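You operate a simulated robot arm through the tools that you are given. There is no shell and no other tool. Be economical: measure what you need, move in short steps, check, and stop when the job is done.

You run a simulated two-armed robot. Do the job below in one go: nothing can be reset, and whatever is moved stays where it is left.

Task
Wipe up the spill on the top of the left table with the blue rag and put it back.

Only the result counts: the job must be done as asked and must still hold three seconds after the hand-in. Knocking over, shifting, dropping, spilling or breaking anything else fails it.

Robot
Two 7-joint arms with two-finger parallel grippers on one trunk, on a base that drives. Base frame: it is fixed to the floor where the robot stands at the start and does not move with it; the origin is under the middle of the robot, x ahead of it, y to its left, z up; the surface under the hand at the start is at about z = 0.88. Readings come in m, degrees, newtons and seconds.
The left shoulder is at the start at [0.05, 0.209, 1.317], the right one opposite. With the tool pointing down near the work surface each hand reaches from about 0.1 to 0.88 m from the robot's upright axis, wherever it stands, measured 20 degrees to its own side. Payload 4.4 kg a hand.
The tool frame of a hand sits at the grasp point between the pads (the TCP): z along the fingers, y along the line on which they close. The tips reach 0.023 m beyond it. Largest opening 0.094 m; finger width 0.038, thickness 0.01; the body of the gripper, 0.054 by 0.096 m, starts 0.039 m behind the TCP.
Orientation is told as [roll, pitch, yaw] about the base's x, y, z axes, in that order, counted from this pose: with the fingers straight down and closing along the base's y, the tool's x points along the base's -x, its y along +y and its z along -z.

Tools
- The arms move only by the tool arm_command. It takes "left_steps", "right_steps" or both (then of equal length, played together; a hand with none holds still); each is a list of rows, each a list of 7 numbers: the closure, from 0 (fully open) to 1 (shut), then the shift along the tool's x, y, z in m, then the turn, a rotation vector about the tool's x, y, z in degrees. In form: [[jaw, x, y, z, ax, ay, az], ...]. A call has 1 to 12 rows; each row shifts and turns the commanded pose from where the row before left it, along the tool's axes as they then stand. Each row takes 0.2 s and may step no farther than 0.05 m and 8.6 degrees from the row before; otherwise, or with a gripper value out of range, the whole call is refused. Where a pose cannot be reached the arm comes as near as it can. A force on the tool above 40 N (or 10 N above the force at the start of the call, whichever is more), or a blocked arm, ends the call early, and 0.2 s more pass. The fingers move at their own pace (about 0.108 m/s each) and stop on an object; they squeeze with about 39 N. The grip force told is the motor's: it shows also when the fingers shut on nothing. Time passes only in rows, and 0.2 s behind the last, so rows that do not move let the fingers close. It gives the time, the measured TCP pose, the force on the tool (base axes), the opening and the grip force at its end, in the units of the frame above (readings bear some noise), with the torque about the TCP (base axes, N m) and any sound that the robot's microphone picked up.
- Cameras (640 x 400 px; columns grow to the right, rows downward): "scene" is now at [0.1557, -0.0128, 1.4866]; the picture's right is [-0.17, -0.99, 0.00], its down [-0.58, 0.10, -0.81] and it looks along [0.80, -0.13, -0.59] (base axes); focal length 284 px, centre (320, 200). "left" rides on the left gripper at [0.086, -0.016, -0.075] in its tool frame; the picture's right is [0.18, 0.98, 0.00], its down [-0.58, 0.11, -0.81] and it looks along [-0.79, 0.15, 0.59] (tool axes); focal length 243 px, centre (320, 200). "right" rides on the right gripper at [0.086, 0.016, -0.074] in its tool frame; the picture's right is [-0.18, 0.98, 0.00], its down [-0.58, -0.11, -0.81] and it looks along [-0.79, -0.15, 0.59] (tool axes); focal length 243 px, centre (320, 200). There is no depth. A picture from a camera that has moved, and an enlarged one, comes with that camera's place and axes in the base frame and with its lens.
- get_image(camera): a new picture of that camera. It takes no simulated time.
- slide_trunk(by): slides the trunk up (or, below 0, down) by that many m; the arms and the scene camera ride with it, the base frame stays. It gives what a move gives, with no picture.
- base_move(legs): drives the robot by 1 to 6 legs, each [ahead, left, turn to the left] in m, m and degrees, along the robot's own axes; the way and the turn of a leg run together, so that a leg with both is an arc; at most 1.5 m and 180 degrees a leg. The arms and the cameras ride along, it lands a little off, and it stops where it bumps. It gives what a move gives.
- aim_head(pan, tilt): turns the head with the scene camera to pan (to the left, within 80 degrees either way) and tilt (down, from -29 to 69), counted from straight ahead of the robot. It gives what a move gives.
- inspect(camera, box): a new picture of the part [left, top, right, bottom] of that camera's present view, enlarged. It takes no simulated time.
- job_done(): hands the job in; it is judged then, once.

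Go step by step. Nothing tells you exact positions but the pictures and the camera data: compare them with the known pose of the tool, close in by small moves and look again before you grip or let go. The budget is 120 turns and 100 pictures, counting those below and the enlarged ones. Unless the task says otherwise, let go and move clear before handing in, and close with one line.

The tools are called after ">>>" by a JSON object that holds its "api" and its "payload". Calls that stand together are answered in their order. arm_command: Moves the arms, as the interface text tells. Its arguments: {"type":"object","properties":{"left_steps":{"type":"array","items":{"type":"array","items":{"type":"number"}}},"right_steps":{"type":"array","items":{"type":"array","items":{"type":"number"}}}},"required":[]} The other tools are called the same way: slide_trunk (by) slides the trunk up or down; base_move (legs) drives the base; aim_head (pan, tilt) turns the head that bears the scene camera; get_image (camera) takes a picture; inspect (camera, box) takes an enlarged picture of a part of a camera's view; job_done () hands the job in.

At the start:

```text
time: 0.0
left_position: [0.6586, 0.2439, 1.0003]
left_orientation: [4.1, -0.5, 2.8]
left_contact_force: [-0.8, 0.3, -0.7]
left_wrist_torque: [0.0, 0.04, 0.01]
left_gripper_width: 0.0942
left_grasp_force: 0.1
right_position: [0.5913, -0.2893, 1.1415]
right_orientation: [-0.1, 0.0, 0.0]
right_contact_force: [1.0, -0.9, -0.1]
right_wrist_torque: [0.02, 0.01, -0.02]
right_gripper_width: 0.094
right_grasp_force: 0.0
trunk travel left (down, up): [-0.397, 0.167]
robot x, y, heading: [0.0032, -0.0022, -0.1]
head pan, tilt: [-9.6, 36.1]
```

scene: 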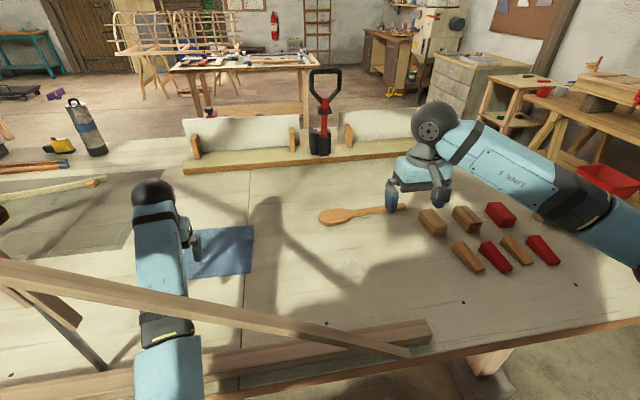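
right: 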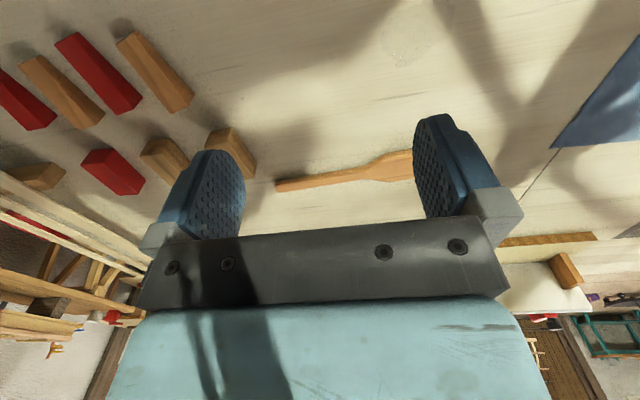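
left: 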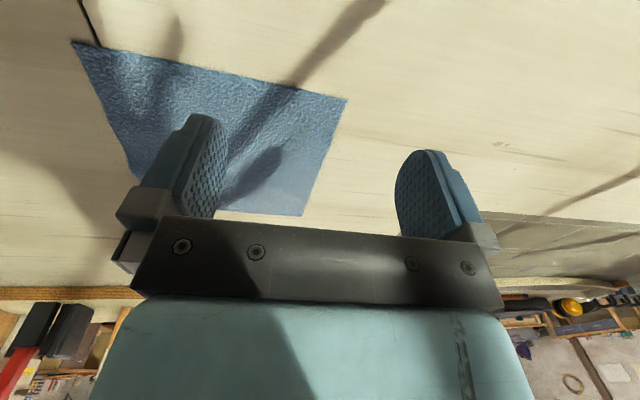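

I see the blue rag on the table near the left hand, but not the spill yet. I'll look around to the left.

>>> {"api": "aim_head", "payload": {"pan": 45, "tilt": 40}}

>>> {"api": "get_image", "payload": {"camera": "scene"}}

```text
time: 1.2
left_position: [0.6584, 0.2467, 0.9987]
left_orientation: [4.3, -0.6, 3.0]
left_contact_force: [-0.5, 0.2, 0.6]
left_wrist_torque: [0.03, -0.05, 0.02]
left_gripper_width: 0.0938
left_grasp_force: 0.0
right_position: [0.5913, -0.2892, 1.1412]
right_orientation: [0.0, -0.1, 0.0]
right_contact_force: [0.0, 0.0, -0.3]
right_wrist_torque: [-0.01, 0.0, 0.0]
right_gripper_width: 0.094
right_grasp_force: 0.0
trunk travel left (down, up): [-0.397, 0.167]
robot x, y, heading: [-0.0028, -0.0029, 0.2]
head pan, tilt: [45.0, 40.0]
```

```text
96 pictures are left
camera scene: at [0.1297, 0.0619, 1.4807], right [0.71, -0.71, 0.0], down [-0.45, -0.45, -0.77], along [0.54, 0.54, -0.64], focal length 284 px, centre (320, 200)
```

scene: 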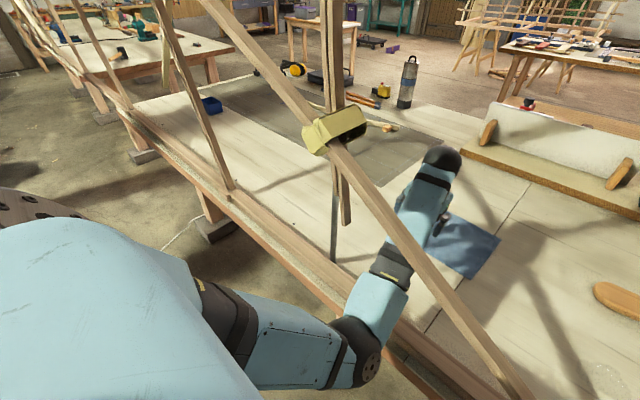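

The beams lie between the robot and the bench, and the rag lies just left of the table seam. I'll enlarge parts to find the spill and understand the beams.

>>> {"api": "inspect", "payload": {"camera": "scene", "box": [120, 60, 440, 260]}}

>>> {"api": "inspect", "payload": {"camera": "scene", "box": [380, 180, 640, 400]}}

>>> {"api": "inspect", "payload": {"camera": "scene", "box": [0, 0, 240, 150]}}

>>> {"api": "get_image", "payload": {"camera": "left"}}

```text
2.00 times, centred on (280, 160) of scene
camera zoom: at [0.1297, 0.0619, 1.4807], right [0.71, -0.71, 0.0], down [-0.45, -0.45, -0.77], along [0.54, 0.54, -0.64], focal length 568 px, centre (400, 280)
```

zoom: 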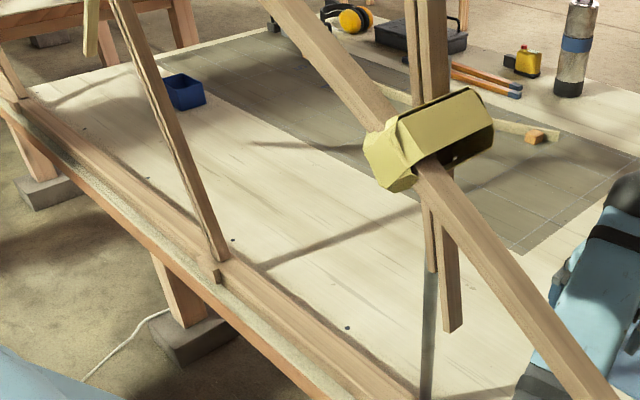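

```text
1.82 times, centred on (510, 290) of scene
camera zoom: at [0.1297, 0.0619, 1.4807], right [0.71, -0.71, 0.0], down [-0.45, -0.45, -0.77], along [0.54, 0.54, -0.64], focal length 516 px, centre (-26, 36)
```

zoom: 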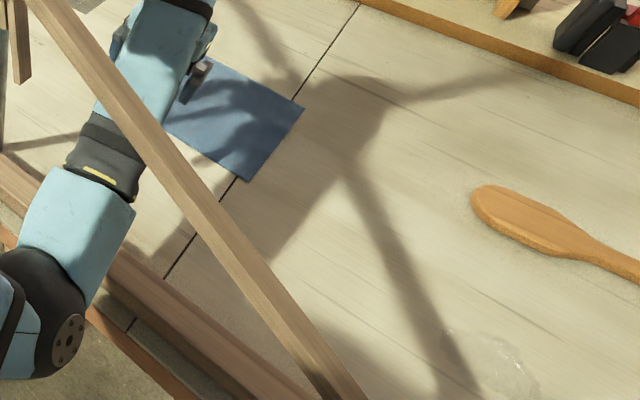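

```text
2.67 times, centred on (120, 75) of scene
camera zoom: at [0.1297, 0.0619, 1.4807], right [0.71, -0.71, 0.0], down [-0.45, -0.45, -0.77], along [0.54, 0.54, -0.64], focal length 757 px, centre (853, 533)
```

zoom: 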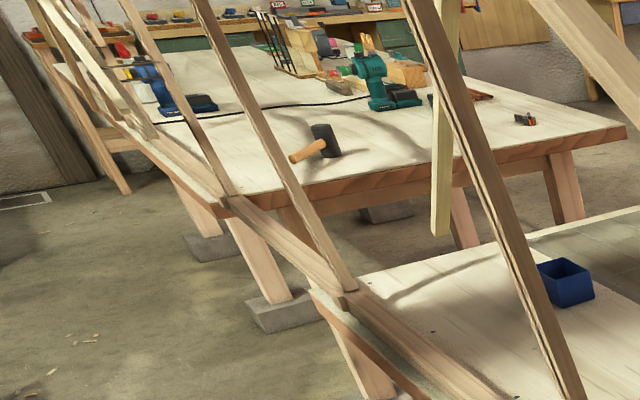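

```text
92 pictures are left
camera left: at [0.5722, 0.2201, 1.0724], right [-0.24, 0.97, 0.07], down [0.57, 0.08, 0.82], along [0.79, 0.23, -0.57], focal length 243 px, centre (320, 200)
```

left: 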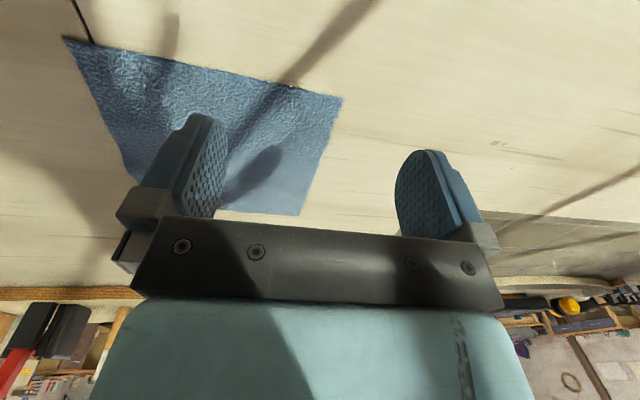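

There is a faint clear patch at about (0.63, -0.16) ahead. I'll check it and look for other spills and tables.

>>> {"api": "aim_head", "payload": {"pan": 0, "tilt": 50}}

>>> {"api": "get_image", "payload": {"camera": "scene"}}

>>> {"api": "aim_head", "payload": {"pan": -55, "tilt": 30}}

>>> {"api": "get_image", "payload": {"camera": "scene"}}

>>> {"api": "aim_head", "payload": {"pan": 78, "tilt": 20}}

>>> {"api": "get_image", "payload": {"camera": "scene"}}

```text
time: 2.4
left_position: [0.6584, 0.2476, 0.9994]
left_orientation: [4.4, -0.5, 3.0]
left_contact_force: [0.0, 0.7, -0.2]
left_wrist_torque: [0.03, -0.02, 0.01]
left_gripper_width: 0.0938
left_grasp_force: 0.1
right_position: [0.5912, -0.2887, 1.1416]
right_orientation: [0.0, 0.0, 0.0]
right_contact_force: [0.5, 0.0, -0.7]
right_wrist_torque: [-0.02, -0.02, 0.0]
right_gripper_width: 0.0942
right_grasp_force: 0.0
trunk travel left (down, up): [-0.397, 0.167]
robot x, y, heading: [-0.0019, 0.0006, -0.1]
head pan, tilt: [0.0, 50.0]
```

```text
91 pictures are left
camera scene: at [0.1465, 0.0019, 1.4665], right [0.0, -1.0, 0.0], down [-0.77, 0.0, -0.64], along [0.64, 0.0, -0.77], focal length 284 px, centre (320, 200)
```

scene: 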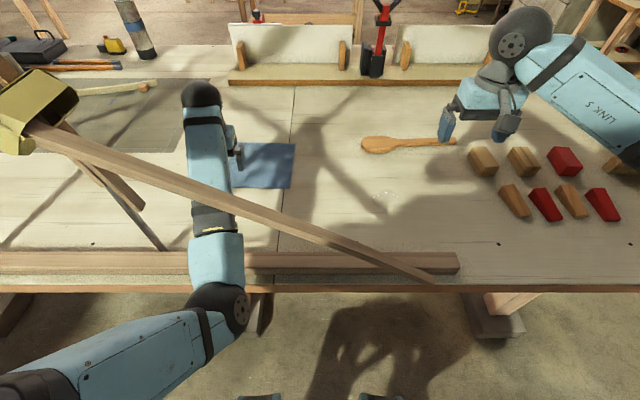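

```text
time: 3.6
left_position: [0.6583, 0.2468, 0.9989]
left_orientation: [4.5, -0.5, 3.0]
left_contact_force: [-0.7, 0.4, -0.3]
left_wrist_torque: [-0.01, 0.04, 0.0]
left_gripper_width: 0.0942
left_grasp_force: 0.0
right_position: [0.5908, -0.2891, 1.1412]
right_orientation: [0.0, 0.0, 0.0]
right_contact_force: [0.2, -0.9, -1.0]
right_wrist_torque: [0.01, -0.03, -0.01]
right_gripper_width: 0.094
right_grasp_force: 0.0
trunk travel left (down, up): [-0.397, 0.167]
robot x, y, heading: [-0.0023, -0.0021, 0.0]
head pan, tilt: [-55.0, 30.0]
```

```text
90 pictures are left
camera scene: at [0.1214, -0.0722, 1.496], right [-0.82, -0.57, 0.0], down [-0.29, 0.41, -0.87], along [0.5, -0.71, -0.5], focal length 284 px, centre (320, 200)
```

scene: 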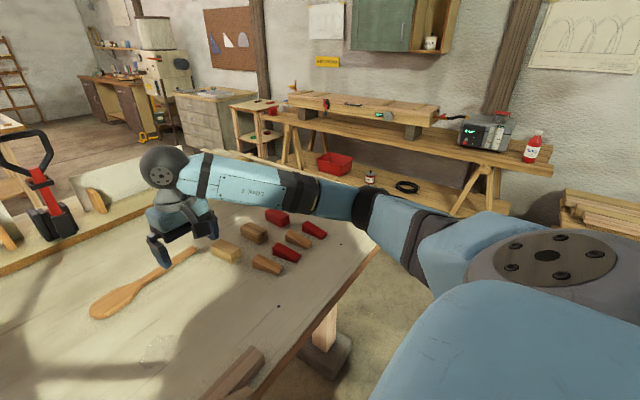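

```text
time: 5.8
left_position: [0.6581, 0.2462, 0.9998]
left_orientation: [4.4, -0.4, 3.0]
left_contact_force: [0.1, 0.5, 0.0]
left_wrist_torque: [-0.01, 0.0, 0.0]
left_gripper_width: 0.0937
left_grasp_force: 0.1
right_position: [0.5902, -0.2896, 1.1415]
right_orientation: [0.0, 0.1, 0.0]
right_contact_force: [0.0, 0.8, 0.6]
right_wrist_torque: [0.02, -0.02, 0.0]
right_gripper_width: 0.094
right_grasp_force: 0.1
trunk travel left (down, up): [-0.397, 0.167]
robot x, y, heading: [0.0024, 0.0015, -0.3]
head pan, tilt: [78.0, 20.0]
```

```text
89 pictures are left
camera scene: at [0.0889, 0.0929, 1.5121], right [0.98, -0.21, 0.0], down [-0.07, -0.33, -0.94], along [0.2, 0.92, -0.34], focal length 284 px, centre (320, 200)
```

scene: 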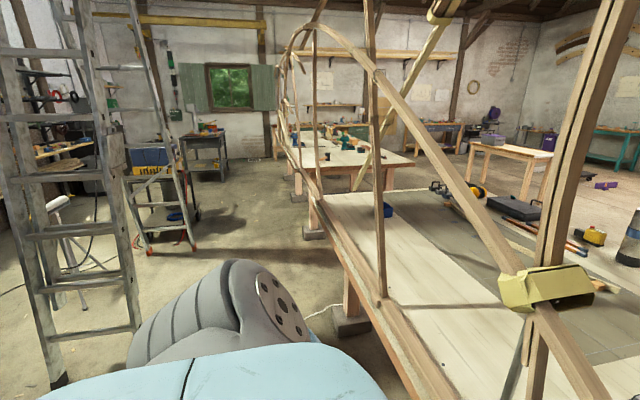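

The clear patch ahead lies right of the seam, so I need to check the left section and the far-left table for a spill of their own.

>>> {"api": "inspect", "payload": {"camera": "scene", "box": [280, 110, 440, 210]}}

>>> {"api": "aim_head", "payload": {"pan": 60, "tilt": 35}}

>>> {"api": "inspect", "payload": {"camera": "scene", "box": [160, 60, 400, 210]}}

>>> {"api": "inspect", "payload": {"camera": "scene", "box": [320, 100, 640, 300]}}

>>> {"api": "inspect", "payload": {"camera": "left", "box": [320, 40, 640, 240]}}

```text
4.00 times, centred on (360, 160) of scene
camera zoom: at [0.0889, 0.0929, 1.5121], right [0.98, -0.21, 0.0], down [-0.07, -0.33, -0.94], along [0.2, 0.92, -0.34], focal length 1135 px, centre (160, 360)
```

zoom: 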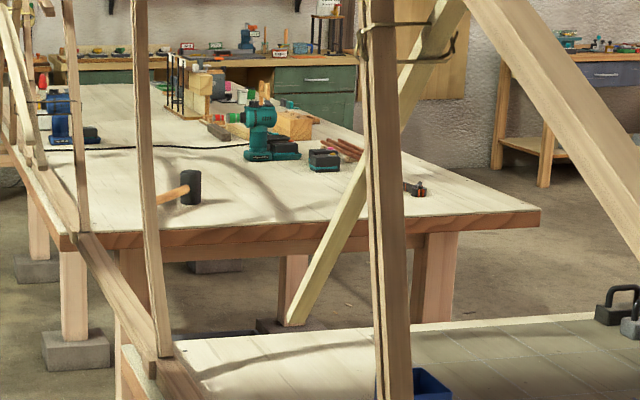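

```text
time: 6.6
left_position: [0.6591, 0.2477, 0.9991]
left_orientation: [4.3, -0.5, 3.0]
left_contact_force: [-0.1, 0.5, 0.5]
left_wrist_torque: [-0.03, -0.03, -0.03]
left_gripper_width: 0.094
left_grasp_force: 0.1
right_position: [0.5892, -0.2891, 1.1416]
right_orientation: [0.0, 0.0, 0.0]
right_contact_force: [-0.8, 1.4, 1.2]
right_wrist_torque: [0.01, 0.0, 0.01]
right_gripper_width: 0.0941
right_grasp_force: 0.0
trunk travel left (down, up): [-0.397, 0.167]
robot x, y, heading: [0.0024, -0.0005, -0.2]
head pan, tilt: [60.0, 35.0]
```

```text
2.67 times, centred on (280, 135) of scene
camera zoom: at [0.1134, 0.0781, 1.4883], right [0.87, -0.5, 0.0], down [-0.29, -0.5, -0.82], along [0.41, 0.71, -0.57], focal length 757 px, centre (427, 373)
```

zoom: 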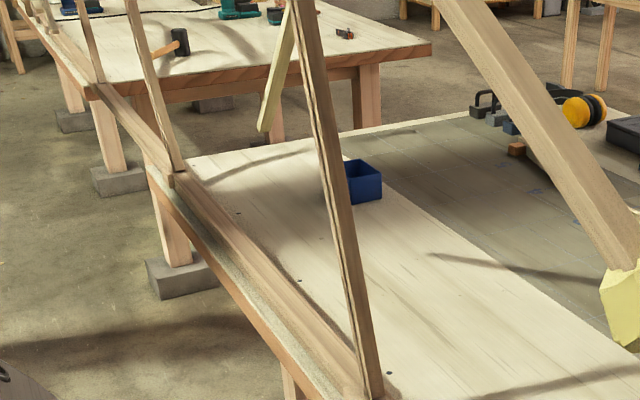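

```text
2.00 times, centred on (480, 200) of scene
camera zoom: at [0.1134, 0.0781, 1.4883], right [0.87, -0.5, 0.0], down [-0.29, -0.5, -0.82], along [0.41, 0.71, -0.57], focal length 568 px, centre (0, 200)
```

zoom: 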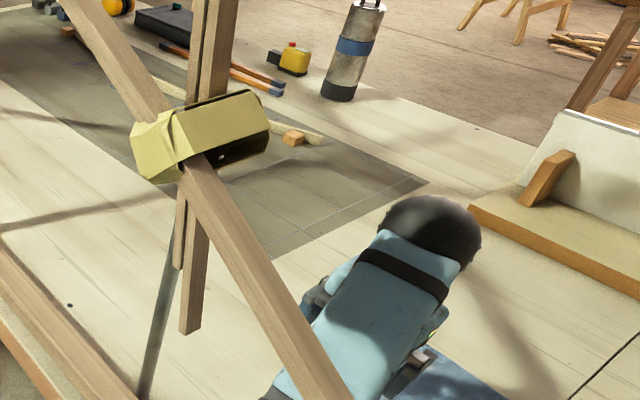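

```text
2.00 times, centred on (480, 140) of left
camera zoom: at [0.572, 0.2202, 1.0721], right [-0.24, 0.97, 0.07], down [0.57, 0.08, 0.82], along [0.79, 0.23, -0.57], focal length 485 px, centre (0, 320)
```

zoom: 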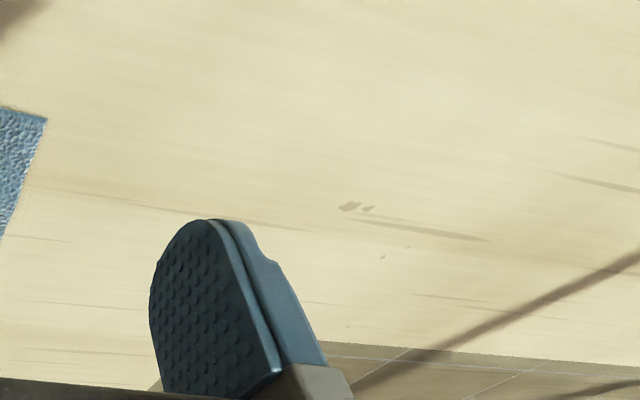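

No spill shows on the left boards. I'll look closely at the clear patch ahead and the wall bench on the right.

>>> {"api": "aim_head", "payload": {"pan": -20, "tilt": 50}}

>>> {"api": "inspect", "payload": {"camera": "scene", "box": [160, 100, 480, 300]}}

>>> {"api": "inspect", "payload": {"camera": "right", "box": [240, 0, 560, 200]}}

>>> {"api": "aim_head", "payload": {"pan": -60, "tilt": 15}}

>>> {"api": "inspect", "payload": {"camera": "scene", "box": [160, 100, 560, 350]}}

```text
time: 8.1
left_position: [0.659, 0.2459, 0.9996]
left_orientation: [4.4, -0.5, 2.9]
left_contact_force: [0.3, 0.3, -0.7]
left_wrist_torque: [0.0, 0.0, 0.0]
left_gripper_width: 0.0939
left_grasp_force: 0.0
right_position: [0.5903, -0.289, 1.1404]
right_orientation: [0.0, 0.0, 0.0]
right_contact_force: [0.6, 0.6, 0.0]
right_wrist_torque: [-0.01, -0.05, -0.02]
right_gripper_width: 0.094
right_grasp_force: 0.1
trunk travel left (down, up): [-0.397, 0.167]
robot x, y, heading: [-0.001, -0.0029, -0.0]
head pan, tilt: [-20.0, 50.0]
```

```text
2.00 times, centred on (320, 200) of scene
camera zoom: at [0.1419, -0.0245, 1.4665], right [-0.34, -0.94, 0.0], down [-0.72, 0.26, -0.64], along [0.6, -0.22, -0.77], focal length 568 px, centre (320, 200)
```

zoom: 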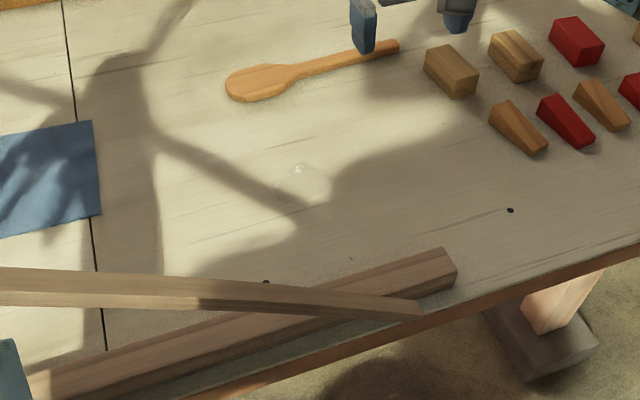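

```text
2.00 times, centred on (400, 100) of right
camera zoom: at [0.5041, -0.2728, 1.2139], right [0.18, 0.98, 0.0], down [0.58, -0.11, 0.81], along [0.79, -0.15, -0.59], focal length 485 px, centre (160, 400)
```

zoom: 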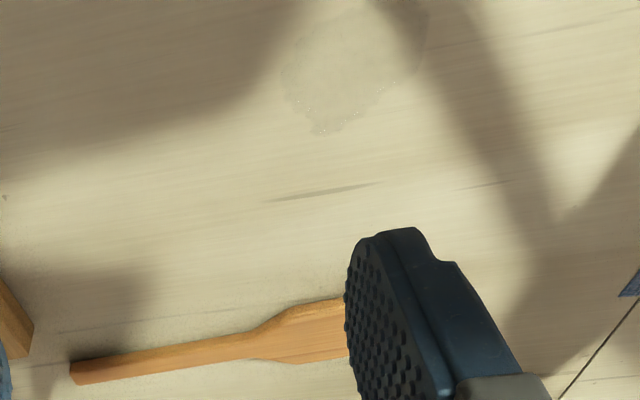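

```text
time: 9.2
left_position: [0.6579, 0.2473, 0.9995]
left_orientation: [4.4, -0.5, 3.0]
left_contact_force: [-0.2, 0.2, -0.2]
left_wrist_torque: [0.0, -0.01, 0.0]
left_gripper_width: 0.0941
left_grasp_force: 0.1
right_position: [0.5908, -0.2884, 1.1409]
right_orientation: [0.0, 0.0, 0.1]
right_contact_force: [0.0, 0.5, -0.5]
right_wrist_torque: [0.04, 0.0, -0.01]
right_gripper_width: 0.094
right_grasp_force: 0.1
trunk travel left (down, up): [-0.397, 0.167]
robot x, y, heading: [0.0008, -0.0015, -0.1]
head pan, tilt: [-60.0, 15.0]
```

```text
1.60 times, centred on (360, 225) of scene
camera zoom: at [0.1163, -0.0791, 1.5202], right [-0.87, -0.5, 0.0], down [-0.13, 0.22, -0.97], along [0.48, -0.84, -0.26], focal length 454 px, centre (256, 160)
```

zoom: 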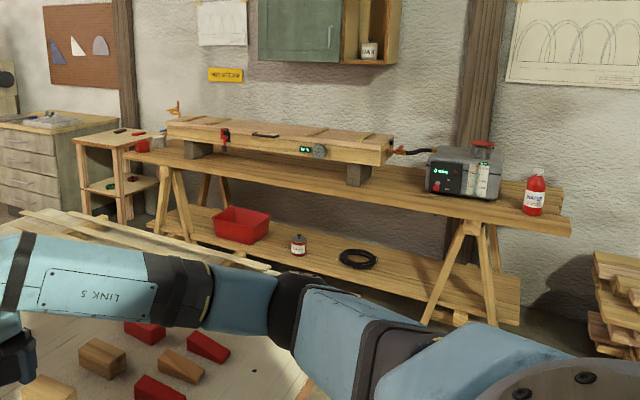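

The only spill is the clear puddle centred near (0.636, -0.182), about 9 cm wide, on this bench; the rag spans about x 0.68–0.87, y 0.08–0.27. A brace hangs over the left arm, so I'll use the right arm and bring it over the rag's right part.

>>> {"api": "arm_command", "payload": {"right_steps": [[0.0, -0.01, 0.04, 0, 0, 0, 0], [0.0, -0.01, 0.045, 0, 0, 0, 0], [0.0, -0.01, 0.045, 0, 0, 0, 0], [0.0, -0.01, 0.045, 0, 0, 0, 0], [0.0, -0.01, 0.045, 0, 0, 0, 0], [0.0, -0.01, 0.045, 0, 0, 0, 0], [0.0, -0.01, 0.045, 0, 0, 0, 0], [0, 0, 0, 0, 0, 0, 0]]}}

>>> {"api": "aim_head", "payload": {"pan": 5, "tilt": 45}}

>>> {"api": "get_image", "payload": {"camera": "scene"}}

>>> {"api": "get_image", "payload": {"camera": "right"}}

```text
time: 11.0
left_position: [0.6579, 0.2452, 0.9994]
left_orientation: [4.3, -0.5, 3.0]
left_contact_force: [-0.6, -0.5, -0.7]
left_wrist_torque: [0.03, -0.02, -0.03]
left_gripper_width: 0.0942
left_grasp_force: 0.0
right_position: [0.6607, 0.0179, 1.1406]
right_orientation: [0.1, 0.0, -0.1]
right_contact_force: [1.2, 0.6, 0.7]
right_wrist_torque: [0.0, 0.0, 0.0]
right_gripper_width: 0.0943
right_grasp_force: 0.1
trunk travel left (down, up): [-0.397, 0.167]
robot x, y, heading: [-0.0013, 0.0009, -0.1]
head pan, tilt: [-60.0, 15.0]
```

```text
time: 12.3
left_position: [0.6583, 0.2468, 0.9989]
left_orientation: [4.4, -0.6, 3.0]
left_contact_force: [0.2, 0.3, -1.2]
left_wrist_torque: [0.01, 0.0, -0.01]
left_gripper_width: 0.0939
left_grasp_force: 0.0
right_position: [0.6594, 0.0194, 1.1399]
right_orientation: [0.0, 0.0, 0.0]
right_contact_force: [0.6, 0.3, 1.0]
right_wrist_torque: [-0.02, 0.0, -0.01]
right_gripper_width: 0.0939
right_grasp_force: 0.0
trunk travel left (down, up): [-0.397, 0.167]
robot x, y, heading: [-0.001, -0.0017, -0.1]
head pan, tilt: [5.0, 45.0]
```

```text
81 pictures are left
camera scene: at [0.1505, 0.0088, 1.4735], right [0.09, -1.0, 0.0], down [-0.7, -0.06, -0.71], along [0.7, 0.06, -0.71], focal length 284 px, centre (320, 200)
```

scene: 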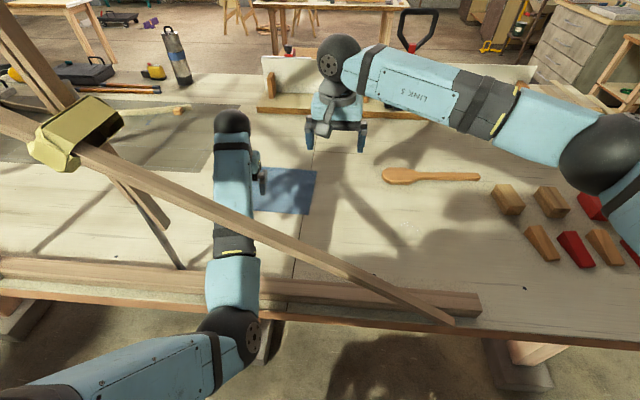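

```text
80 pictures are left
camera right: at [0.5742, 0.035, 1.214], right [0.18, 0.98, 0.0], down [0.58, -0.11, 0.81], along [0.79, -0.15, -0.59], focal length 243 px, centre (320, 200)
```

right: 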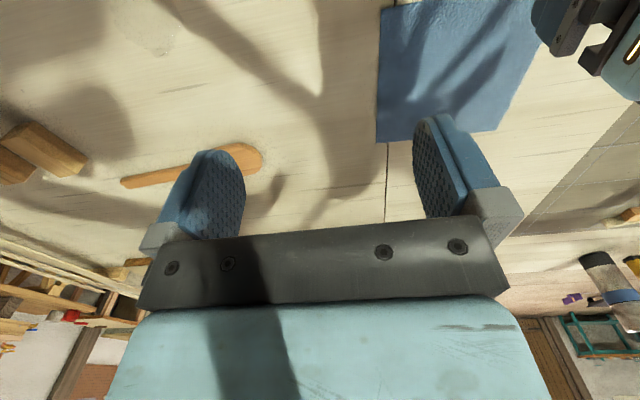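

The right arm clears the brace. The rag measures about x 0.675–0.875, y 0.083–0.279; I'll bring the hand over its right part and look close up.

>>> {"api": "arm_command", "payload": {"right_steps": [[0.4, -0.03, 0.04, 0, 0, 0, 0], [0.4, -0.03, 0.04, 0, 0, 0, 0], [0.4, -0.03, 0.04, 0, 0, 0, 0], [0.4, 0, 0, 0.045, 0, 0, 0], [0.4, 0, 0, 0.045, 0, 0, 0], [0.4, 0, 0, 0.045, 0, 0, 0], [0.4, 0, 0, 0.045, 0, 0, 0], [0.4, 0, 0, 0, 0, 0, 0]]}}

>>> {"api": "get_image", "payload": {"camera": "right"}}

>>> {"api": "get_image", "payload": {"camera": "scene"}}

>>> {"api": "get_image", "payload": {"camera": "left"}}

```text
time: 14.1
left_position: [0.6586, 0.2474, 0.999]
left_orientation: [4.3, -0.6, 3.1]
left_contact_force: [-0.6, 0.7, -0.4]
left_wrist_torque: [-0.01, -0.02, -0.02]
left_gripper_width: 0.0937
left_grasp_force: 0.2
right_position: [0.7304, 0.1189, 0.9663]
right_orientation: [-0.1, 0.0, 0.0]
right_contact_force: [-0.6, 0.3, 0.6]
right_wrist_torque: [-0.01, -0.01, -0.02]
right_gripper_width: 0.0565
right_grasp_force: 0.1
right hand out of reach, approached as far as the arm can: row 4, 5, 6, 7
trunk travel left (down, up): [-0.397, 0.167]
robot x, y, heading: [-0.0009, 0.0, 0.4]
head pan, tilt: [5.0, 45.0]
```

```text
79 pictures are left
camera right: at [0.6435, 0.1353, 1.0393], right [0.18, 0.98, 0.0], down [0.58, -0.11, 0.81], along [0.79, -0.15, -0.59], focal length 243 px, centre (320, 200)
```

right: 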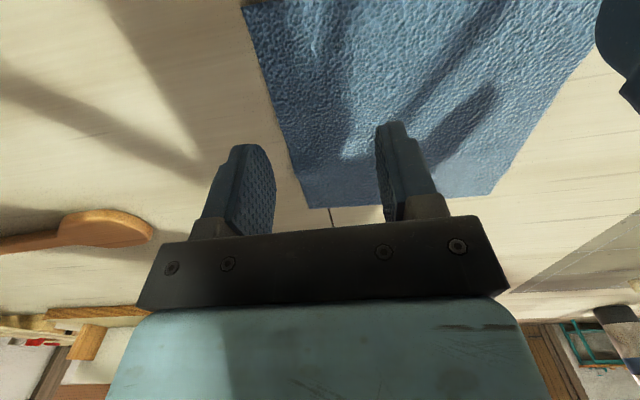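

```text
78 pictures are left
camera scene: at [0.1497, 0.01, 1.4735], right [0.09, -1.0, 0.0], down [-0.7, -0.06, -0.71], along [0.7, 0.06, -0.71], focal length 284 px, centre (320, 200)
```

scene: 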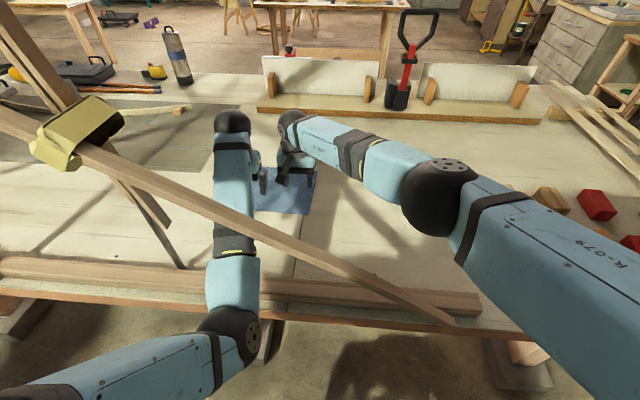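

```text
77 pictures are left
camera left: at [0.5715, 0.221, 1.0723], right [-0.24, 0.97, 0.07], down [0.57, 0.08, 0.82], along [0.79, 0.23, -0.57], focal length 243 px, centre (320, 200)
```

left: 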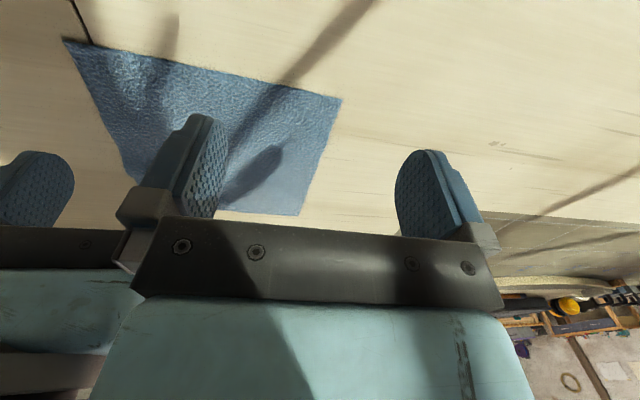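

The hand is near its reach limit here; the rag's near-right part is reachable. I'll look at the rag's edge to judge its thickness.

>>> {"api": "inspect", "payload": {"camera": "right", "box": [230, 100, 390, 220]}}

>>> {"api": "inspect", "payload": {"camera": "scene", "box": [230, 140, 350, 230]}}

```text
3.33 times, centred on (310, 160) of right
camera zoom: at [0.6435, 0.1353, 1.0393], right [0.18, 0.98, 0.0], down [0.58, -0.11, 0.81], along [0.79, -0.15, -0.59], focal length 809 px, centre (353, 333)
```

zoom: 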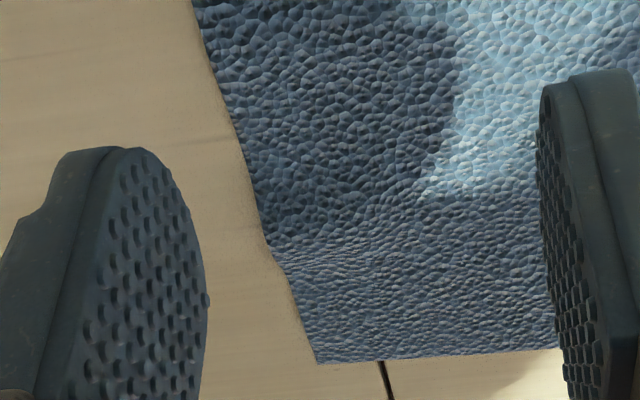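

```text
4.44 times, centred on (290, 185) of scene
camera zoom: at [0.1497, 0.01, 1.4735], right [0.09, -1.0, 0.0], down [-0.7, -0.06, -0.71], along [0.7, 0.06, -0.71], focal length 1261 px, centre (453, 267)
```

zoom: 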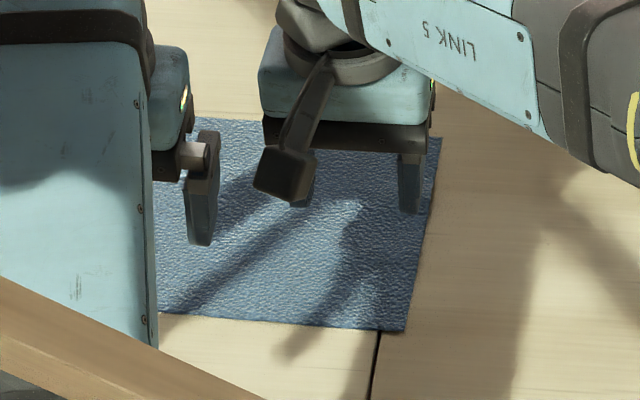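

The rag is a thin pliable cloth, so I'll pinch it from above near its right side: down to the surface with a small opening, then close.

>>> {"api": "arm_command", "payload": {"right_steps": [[0.4, 0.03, -0.02, 0.0, 0, 0, 0], [0.4, 0, 0, 0.03, 0, 0, 0], [0.4, 0, 0, 0.02, 0, 0, 0], [0.4, 0, 0, 0.008, 0, 0, 0], [0.4, 0, 0, 0, 0, 0, 0]]}}

>>> {"api": "get_image", "payload": {"camera": "right"}}

```text
time: 15.3
left_position: [0.658, 0.2471, 0.9991]
left_orientation: [4.4, -0.5, 2.9]
left_contact_force: [0.6, -0.3, 0.7]
left_wrist_torque: [0.01, 0.03, 0.02]
left_gripper_width: 0.0941
left_grasp_force: 0.0
right_position: [0.701, 0.0971, 0.9064]
right_orientation: [0.0, 0.0, 0.0]
right_contact_force: [-0.3, 0.2, -1.1]
right_wrist_torque: [0.01, 0.0, 0.02]
right_gripper_width: 0.0562
right_grasp_force: 0.0
trunk travel left (down, up): [-0.397, 0.167]
robot x, y, heading: [-0.001, 0.0019, -0.1]
head pan, tilt: [5.0, 45.0]
```

```text
74 pictures are left
camera right: at [0.6148, 0.1133, 0.9799], right [0.18, 0.98, 0.0], down [0.58, -0.11, 0.81], along [0.79, -0.15, -0.59], focal length 243 px, centre (320, 200)
```

right: 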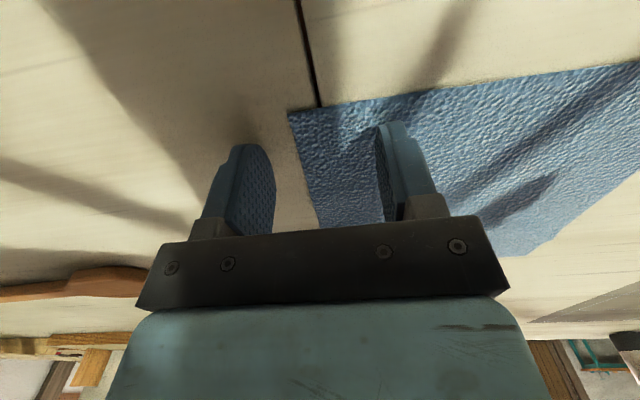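

The right finger is off the rag's edge; I'll shift the hand further in over the cloth.

>>> {"api": "arm_command", "payload": {"right_steps": [[0.4, 0, 0, -0.015, 0, 0, 0], [0.4, -0.02, 0.035, 0.0, 0, 0, 0], [0.4, -0.01, 0, 0, 0, 0, 0], [0.4, 0, 0, 0.015, 0, 0, 0], [0.4, 0, 0, 0, 0, 0, 0]]}}

>>> {"api": "get_image", "payload": {"camera": "right"}}

```text
time: 16.5
left_position: [0.6591, 0.2464, 0.9989]
left_orientation: [4.4, -0.5, 3.1]
left_contact_force: [-0.1, -0.2, 0.7]
left_wrist_torque: [0.02, -0.02, 0.04]
left_gripper_width: 0.0941
left_grasp_force: 0.1
right_position: [0.7141, 0.1268, 0.9098]
right_orientation: [0.1, -0.2, 0.0]
right_contact_force: [-0.2, -0.1, 0.6]
right_wrist_torque: [-0.03, 0.01, -0.01]
right_gripper_width: 0.0566
right_grasp_force: 0.1
right hand out of reach, approached as far as the arm can: row 2, 3, 4
trunk travel left (down, up): [-0.397, 0.167]
robot x, y, heading: [-0.0015, -0.0011, -0.0]
head pan, tilt: [5.0, 45.0]
```

```text
73 pictures are left
camera right: at [0.6274, 0.1425, 0.982], right [0.18, 0.98, 0.0], down [0.58, -0.11, 0.81], along [0.79, -0.15, -0.59], focal length 243 px, centre (320, 200)
```

right: 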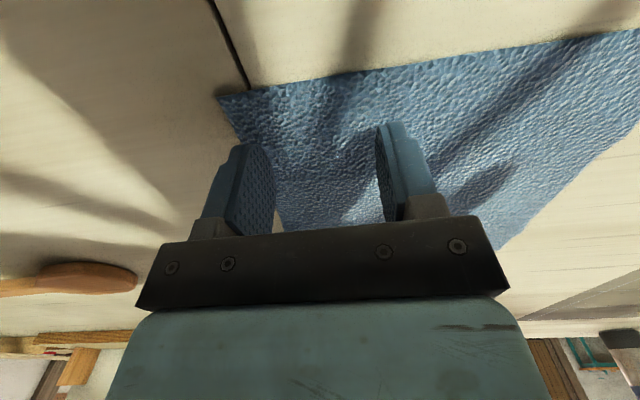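

Both fingers are now over the cloth. I'll press lightly and close.

>>> {"api": "arm_command", "payload": {"right_steps": [[0.4, 0.005, 0, 0.004, 0, 0, 0], [0.4, 0, 0, 0.004, 0, 0, 0], [0.4, 0, 0, 0.002, 0, 0, 0], [0.55, 0, 0, 0, 0, 0, 0], [0.7, 0, 0, 0, 0, 0, 0], [0.85, 0, 0, 0, 0, 0, 0], [1, 0, 0, 0, 0, 0, 0], [1, 0, 0, 0, 0, 0, 0], [1, 0, 0, 0, 0, 0, 0]]}}

>>> {"api": "get_image", "payload": {"camera": "right"}}

>>> {"api": "inspect", "payload": {"camera": "scene", "box": [200, 120, 360, 220]}}

```text
time: 18.5
left_position: [0.6566, 0.2468, 1.002]
left_orientation: [4.3, -0.7, 2.9]
left_contact_force: [0.2, 0.8, 0.6]
left_wrist_torque: [0.0, -0.01, -0.05]
left_gripper_width: 0.0939
left_grasp_force: 0.1
right_position: [0.7083, 0.1256, 0.9035]
right_orientation: [0.1, -0.3, 0.0]
right_contact_force: [3.9, -1.7, 36.0]
right_wrist_torque: [-0.2, 0.25, 0.05]
right_gripper_width: 0.002
right_grasp_force: 39.7
trunk travel left (down, up): [-0.397, 0.167]
robot x, y, heading: [0.003, 0.0013, 0.1]
head pan, tilt: [5.0, 45.0]
```

```text
72 pictures are left
camera right: at [0.6208, 0.1414, 0.9769], right [0.18, 0.98, 0.0], down [0.58, -0.11, 0.81], along [0.8, -0.15, -0.59], focal length 243 px, centre (320, 200)
```

right: 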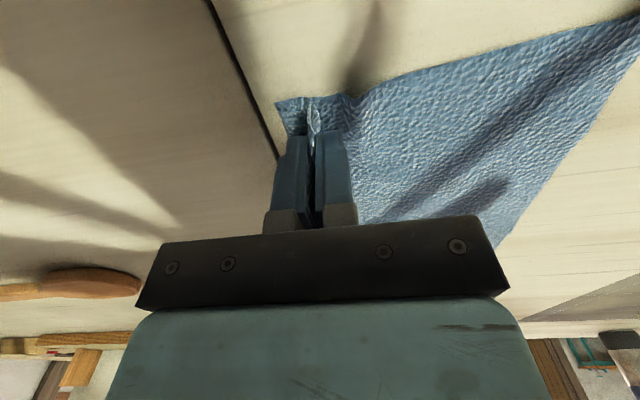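

```text
4.00 times, centred on (280, 170) of scene
camera zoom: at [0.146, 0.0078, 1.4741], right [0.09, -1.0, 0.0], down [-0.7, -0.06, -0.71], along [0.71, 0.06, -0.7], focal length 1135 px, centre (480, 320)
```

zoom: 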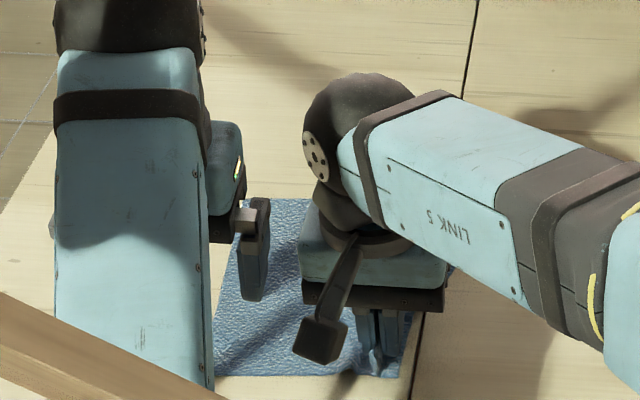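

The cloth is pinched firmly. I'll ease the pressure slightly and drag the rag low across the table toward the spill, keeping away from the spoon.

>>> {"api": "arm_command", "payload": {"right_steps": [[1, 0, 0, -0.006, 0, 0, 0], [1, 0.02, -0.035, 0, 0, 0, 0], [1, 0.02, -0.035, 0, 0, 0, 0], [1, 0.02, -0.035, 0, 0, 0, 0], [1, 0.02, -0.035, 0, 0, 0, 0], [1, 0.02, -0.035, 0, 0, 0, 0], [1, 0.01, -0.035, 0, 0, 0, 0], [1, 0, 0, 0, 0, 0, 0]]}}

>>> {"api": "get_image", "payload": {"camera": "scene"}}

>>> {"api": "get_image", "payload": {"camera": "right"}}

```text
time: 20.3
left_position: [0.6575, 0.2482, 1.0002]
left_orientation: [4.3, -0.6, 3.1]
left_contact_force: [0.3, -0.4, -0.4]
left_wrist_torque: [0.0, 0.0, 0.02]
left_gripper_width: 0.0942
left_grasp_force: 0.0
right_position: [0.5989, -0.0831, 0.9036]
right_orientation: [0.0, -0.1, -0.1]
right_contact_force: [0.8, -2.7, 10.7]
right_wrist_torque: [-0.14, 0.06, 0.03]
right_gripper_width: 0.002
right_grasp_force: 39.1
trunk travel left (down, up): [-0.397, 0.167]
robot x, y, heading: [0.0023, 0.0043, -0.1]
head pan, tilt: [5.0, 45.0]
```

```text
70 pictures are left
camera scene: at [0.1493, 0.0094, 1.4737], right [0.09, -1.0, 0.0], down [-0.7, -0.06, -0.71], along [0.71, 0.06, -0.71], focal length 284 px, centre (320, 200)
```

scene: 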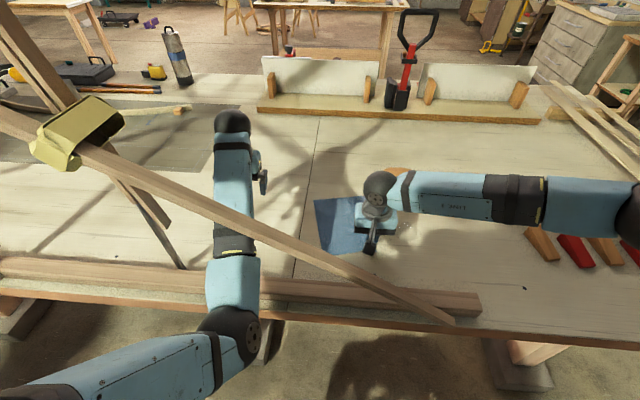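

```text
69 pictures are left
camera right: at [0.5131, -0.0674, 0.9773], right [0.18, 0.98, 0.0], down [0.58, -0.11, 0.81], along [0.79, -0.15, -0.59], focal length 243 px, centre (320, 200)
```

right: 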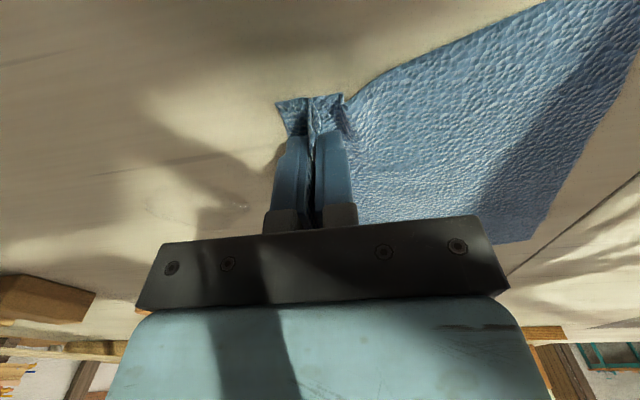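

The rag follows well. I'll now draw it across the spill along −y.

>>> {"api": "arm_command", "payload": {"right_steps": [[1, 0.005, -0.035, 0, 0, 0, 0], [1, 0.005, -0.035, 0, 0, 0, 0], [1, 0, -0.035, 0, 0, 0, 0], [1, 0, -0.035, 0, 0, 0, 0], [1, 0, -0.035, 0, 0, 0, 0], [1, 0, -0.035, 0, 0, 0, 0], [1, 0, 0, 0, 0, 0, 0]]}}

>>> {"api": "get_image", "payload": {"camera": "scene"}}

>>> {"api": "get_image", "payload": {"camera": "right"}}

```text
time: 21.9
left_position: [0.6588, 0.2468, 0.9985]
left_orientation: [4.3, -0.6, 3.1]
left_contact_force: [-0.2, 0.1, -0.4]
left_wrist_torque: [-0.02, 0.04, -0.01]
left_gripper_width: 0.0941
left_grasp_force: 0.1
right_position: [0.59, -0.2928, 0.9048]
right_orientation: [-0.1, 0.1, 0.0]
right_contact_force: [0.1, -0.7, 0.5]
right_wrist_torque: [-0.05, -0.01, 0.0]
right_gripper_width: 0.002
right_grasp_force: 38.9
trunk travel left (down, up): [-0.397, 0.167]
robot x, y, heading: [-0.0021, -0.0028, -0.2]
head pan, tilt: [5.0, 45.0]
```

```text
68 pictures are left
camera scene: at [0.1507, 0.0097, 1.4734], right [0.09, -1.0, 0.0], down [-0.7, -0.06, -0.71], along [0.7, 0.06, -0.71], focal length 284 px, centre (320, 200)
```

scene: 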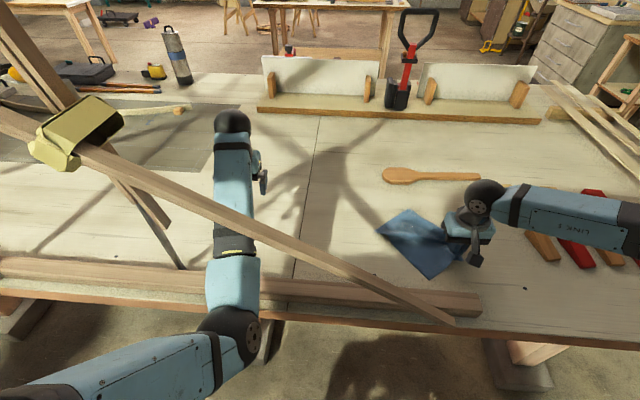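

```text
67 pictures are left
camera right: at [0.504, -0.2763, 0.9777], right [0.18, 0.98, 0.0], down [0.58, -0.11, 0.81], along [0.79, -0.15, -0.59], focal length 243 px, centre (320, 200)
```

right: 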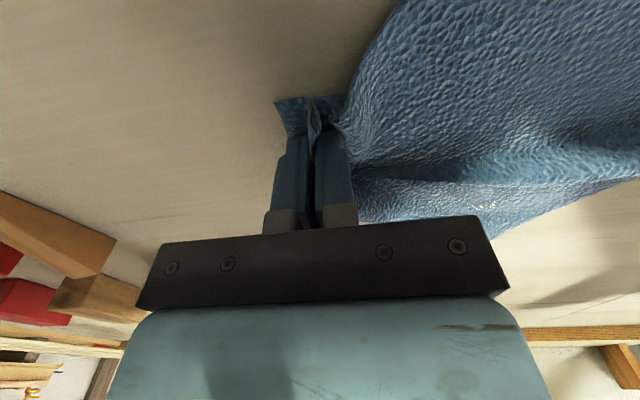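

The rag covers the spill. I'll make short side strokes, then lift it to see what's left.

>>> {"api": "arm_command", "payload": {"right_steps": [[1, 0.03, 0, 0, 0, 0, 0], [1, -0.03, 0, 0, 0, 0, 0], [1, -0.03, 0, 0, 0, 0, 0], [1, 0.03, 0, 0, 0, 0, 0], [1, 0, 0, -0.04, 0, 0, 0], [1, 0, 0, -0.05, 0, 0, 0], [1, 0, 0, -0.05, 0, 0, 0], [1, 0, 0, -0.05, 0, 0, 0], [1, 0, -0.03, -0.03, 0, 0, 0], [1, 0, 0, 0, 0, 0, 0]]}}

>>> {"api": "inspect", "payload": {"camera": "scene", "box": [320, 130, 560, 280]}}

>>> {"api": "get_image", "payload": {"camera": "right"}}

```text
time: 24.1
left_position: [0.6592, 0.2462, 0.9996]
left_orientation: [4.2, -0.6, 3.1]
left_contact_force: [0.1, 0.5, -0.3]
left_wrist_torque: [-0.01, 0.01, 0.01]
left_gripper_width: 0.0941
left_grasp_force: 0.0
right_position: [0.5936, -0.3211, 1.1258]
right_orientation: [0.0, 0.0, 0.0]
right_contact_force: [0.1, -1.0, -0.6]
right_wrist_torque: [-0.03, 0.03, 0.0]
right_gripper_width: 0.002
right_grasp_force: 39.4
trunk travel left (down, up): [-0.397, 0.167]
robot x, y, heading: [0.0023, 0.0009, -0.2]
head pan, tilt: [5.0, 45.0]
```

```text
2.67 times, centred on (440, 205) of scene
camera zoom: at [0.1512, 0.0098, 1.4733], right [0.09, -1.0, 0.0], down [-0.7, -0.06, -0.71], along [0.7, 0.06, -0.71], focal length 757 px, centre (0, 187)
```

zoom: 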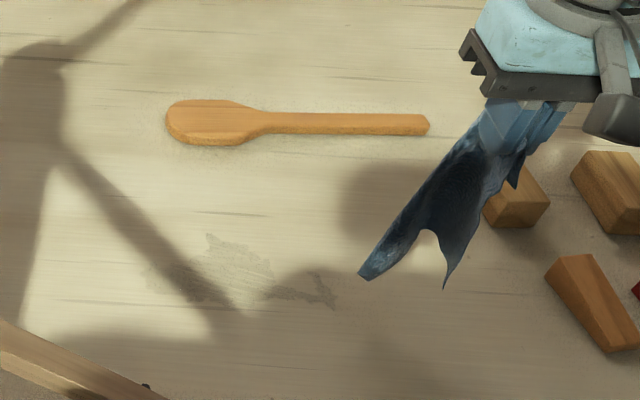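

```text
65 pictures are left
camera right: at [0.5068, -0.3054, 1.1982], right [0.18, 0.98, 0.0], down [0.58, -0.11, 0.81], along [0.79, -0.15, -0.59], focal length 243 px, centre (320, 200)
```

right: 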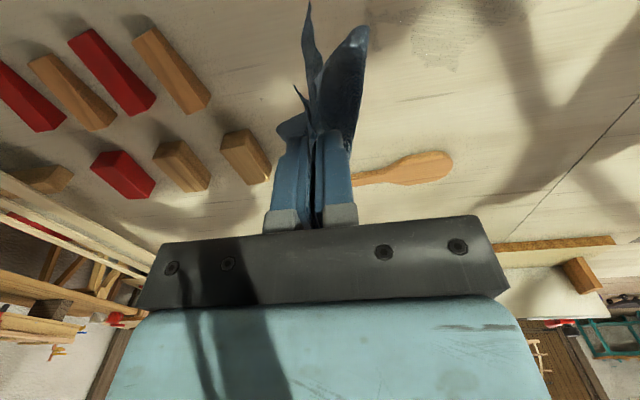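

The spill is mostly taken up, but a thin wet smear remains at x 0.60–0.69, y −0.28…−0.09. I'll carry the rag back over the start and wipe again.

>>> {"api": "arm_command", "payload": {"right_steps": [[1, -0.008, 0.045, 0, 0, 0, 0], [1, -0.008, 0.045, 0, 0, 0, 0], [1, -0.008, 0.045, 0, 0, 0, 0], [1, -0.008, 0.045, 0, 0, 0, 0], [1, -0.008, 0.045, 0, 0, 0, 0], [1, -0.008, 0.045, 0, 0, 0, 0], [1, 0, 0, 0.045, 0, 0, 0], [1, 0, 0, 0.045, 0, 0, 0], [1, 0, 0, 0.045, 0, 0, 0], [1, 0, 0, 0.045, 0, 0, 0], [1, 0, 0, 0.038, 0, 0, 0], [1, 0, 0, 0.002, 0, 0, 0]]}}

>>> {"api": "arm_command", "payload": {"right_steps": [[1, 0, -0.035, 0, 0, 0, 0], [1, 0, -0.035, 0, 0, 0, 0], [1, 0, -0.035, 0, 0, 0, 0], [1, 0, -0.035, 0, 0, 0, 0], [1, 0, -0.035, 0, 0, 0, 0], [1, 0, -0.035, 0, 0, 0, 0], [1, 0, -0.035, 0, 0, 0, 0], [1, 0, -0.02, 0, 0, 0, 0], [1, 0, 0, 0, 0, 0, 0]]}}

>>> {"api": "get_image", "payload": {"camera": "scene"}}

```text
time: 26.7
left_position: [0.6573, 0.247, 1.0]
left_orientation: [4.4, -0.6, 2.9]
left_contact_force: [-0.4, 1.0, 0.5]
left_wrist_torque: [-0.04, 0.0, -0.01]
left_gripper_width: 0.0939
left_grasp_force: 0.0
right_position: [0.638, -0.0552, 0.9055]
right_orientation: [0.0, -0.2, 0.1]
right_contact_force: [1.4, -2.0, 12.1]
right_wrist_torque: [0.07, -0.14, -0.01]
right_gripper_width: 0.002
right_grasp_force: 38.1
trunk travel left (down, up): [-0.397, 0.167]
robot x, y, heading: [0.0001, 0.0001, -0.1]
head pan, tilt: [5.0, 45.0]
```

```text
time: 28.7
left_position: [0.6575, 0.2484, 1.0001]
left_orientation: [4.3, -0.7, 3.1]
left_contact_force: [0.6, -1.2, -0.1]
left_wrist_torque: [0.01, 0.06, -0.05]
left_gripper_width: 0.094
left_grasp_force: 0.1
right_position: [0.6366, -0.3185, 0.9061]
right_orientation: [-0.1, -0.2, 0.0]
right_contact_force: [-0.1, 1.9, 15.8]
right_wrist_torque: [0.16, -0.14, 0.04]
right_gripper_width: 0.0018
right_grasp_force: 38.7
trunk travel left (down, up): [-0.397, 0.167]
robot x, y, heading: [-0.0005, -0.0042, 0.2]
head pan, tilt: [5.0, 45.0]
```

```text
64 pictures are left
camera scene: at [0.1485, 0.0104, 1.4737], right [0.09, -1.0, 0.0], down [-0.7, -0.06, -0.71], along [0.71, 0.06, -0.71], focal length 284 px, centre (320, 200)
```

scene: 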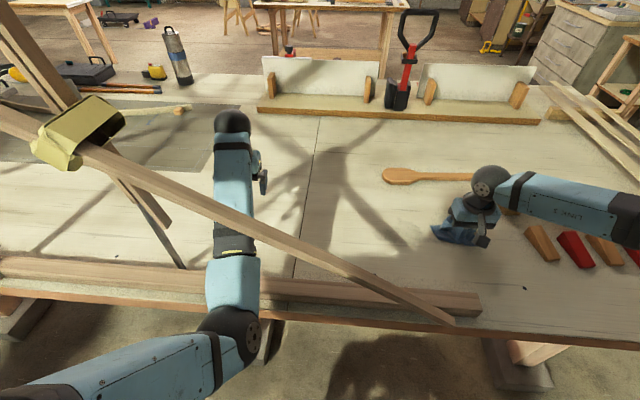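

>>> {"api": "inspect", "payload": {"camera": "scene", "box": [330, 160, 490, 280]}}

```text
3.33 times, centred on (410, 220) of scene
camera zoom: at [0.1485, 0.0104, 1.4737], right [0.09, -1.0, 0.0], down [-0.7, -0.06, -0.71], along [0.71, 0.06, -0.71], focal length 946 px, centre (20, 133)
```

zoom: 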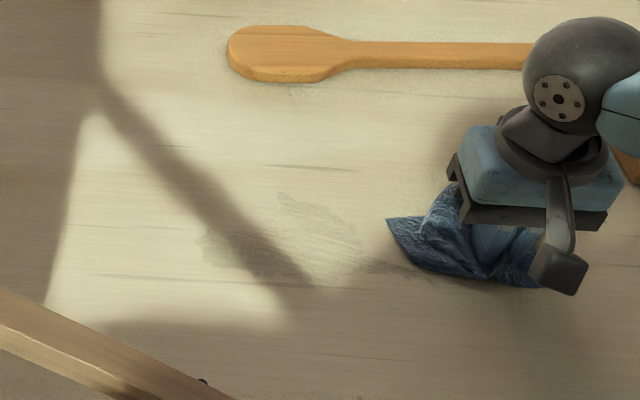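

The smear is fainter. I'll scrub back and forth over it with the bundle.

>>> {"api": "arm_command", "payload": {"right_steps": [[1, -0.03, 0.03, 0, 0, 0, 0], [1, 0, 0.04, 0, 0, 0, 0], [1, 0, 0.04, 0, 0, 0, 0], [1, 0, 0.04, 0, 0, 0, 0], [1, 0, 0.04, 0, 0, 0, 0], [1, 0, 0.04, 0, 0, 0, 0], [1, 0.025, 0, 0, 0, 0, 0], [1, 0, -0.04, 0, 0, 0, 0], [1, 0, -0.04, 0, 0, 0, 0], [1, 0, -0.04, 0, 0, 0, 0], [1, 0, -0.04, 0, 0, 0, 0], [1, 0, -0.04, 0, 0, 0, 0]]}}

>>> {"api": "arm_command", "payload": {"right_steps": [[1, 0.025, 0, 0, 0, 0, 0], [1, 0, 0.04, 0, 0, 0, 0], [1, 0, 0.04, 0, 0, 0, 0], [1, 0, 0.04, 0, 0, 0, 0], [1, 0, 0.04, 0, 0, 0, 0], [1, 0, 0.04, 0, 0, 0, 0], [1, 0.02, -0.02, 0, 0, 0, 0], [1, 0, -0.04, 0, 0, 0, 0], [1, 0, -0.04, 0, 0, 0, 0], [1, 0, -0.04, 0, 0, 0, 0], [1, 0, -0.04, 0, 0, 0, 0], [1, 0, -0.04, 0, 0, 0, 0]]}}

>>> {"api": "inspect", "payload": {"camera": "scene", "box": [330, 160, 490, 280]}}

```text
time: 31.3
left_position: [0.6583, 0.2476, 1.0019]
left_orientation: [4.2, -0.6, 3.1]
left_contact_force: [0.7, 0.0, -0.7]
left_wrist_torque: [0.03, -0.01, 0.01]
left_gripper_width: 0.0941
left_grasp_force: 0.1
right_position: [0.6428, -0.2883, 0.9071]
right_orientation: [0.1, -0.2, 0.0]
right_contact_force: [1.1, 1.5, 13.0]
right_wrist_torque: [0.11, -0.2, 0.02]
right_gripper_width: 0.0018
right_grasp_force: 38.6
trunk travel left (down, up): [-0.397, 0.167]
robot x, y, heading: [-0.0006, 0.0, -0.0]
head pan, tilt: [5.0, 45.0]
```

```text
time: 33.9
left_position: [0.6564, 0.2481, 1.0017]
left_orientation: [4.3, -0.6, 3.0]
left_contact_force: [0.6, -0.3, 0.1]
left_wrist_torque: [0.0, 0.03, 0.0]
left_gripper_width: 0.094
left_grasp_force: 0.0
right_position: [0.5962, -0.3095, 0.9071]
right_orientation: [0.0, -0.2, 0.0]
right_contact_force: [-0.7, 3.8, 16.8]
right_wrist_torque: [0.15, -0.26, 0.04]
right_gripper_width: 0.0019
right_grasp_force: 39.0
trunk travel left (down, up): [-0.397, 0.167]
robot x, y, heading: [-0.0009, 0.0016, 0.0]
head pan, tilt: [5.0, 45.0]
```

```text
3.33 times, centred on (410, 220) of scene
camera zoom: at [0.1481, 0.0093, 1.4738], right [0.09, -1.0, 0.0], down [-0.7, -0.06, -0.71], along [0.71, 0.06, -0.71], focal length 946 px, centre (20, 133)
```

zoom: 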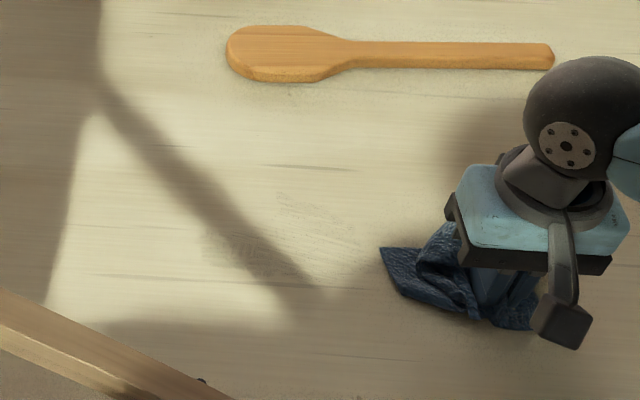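

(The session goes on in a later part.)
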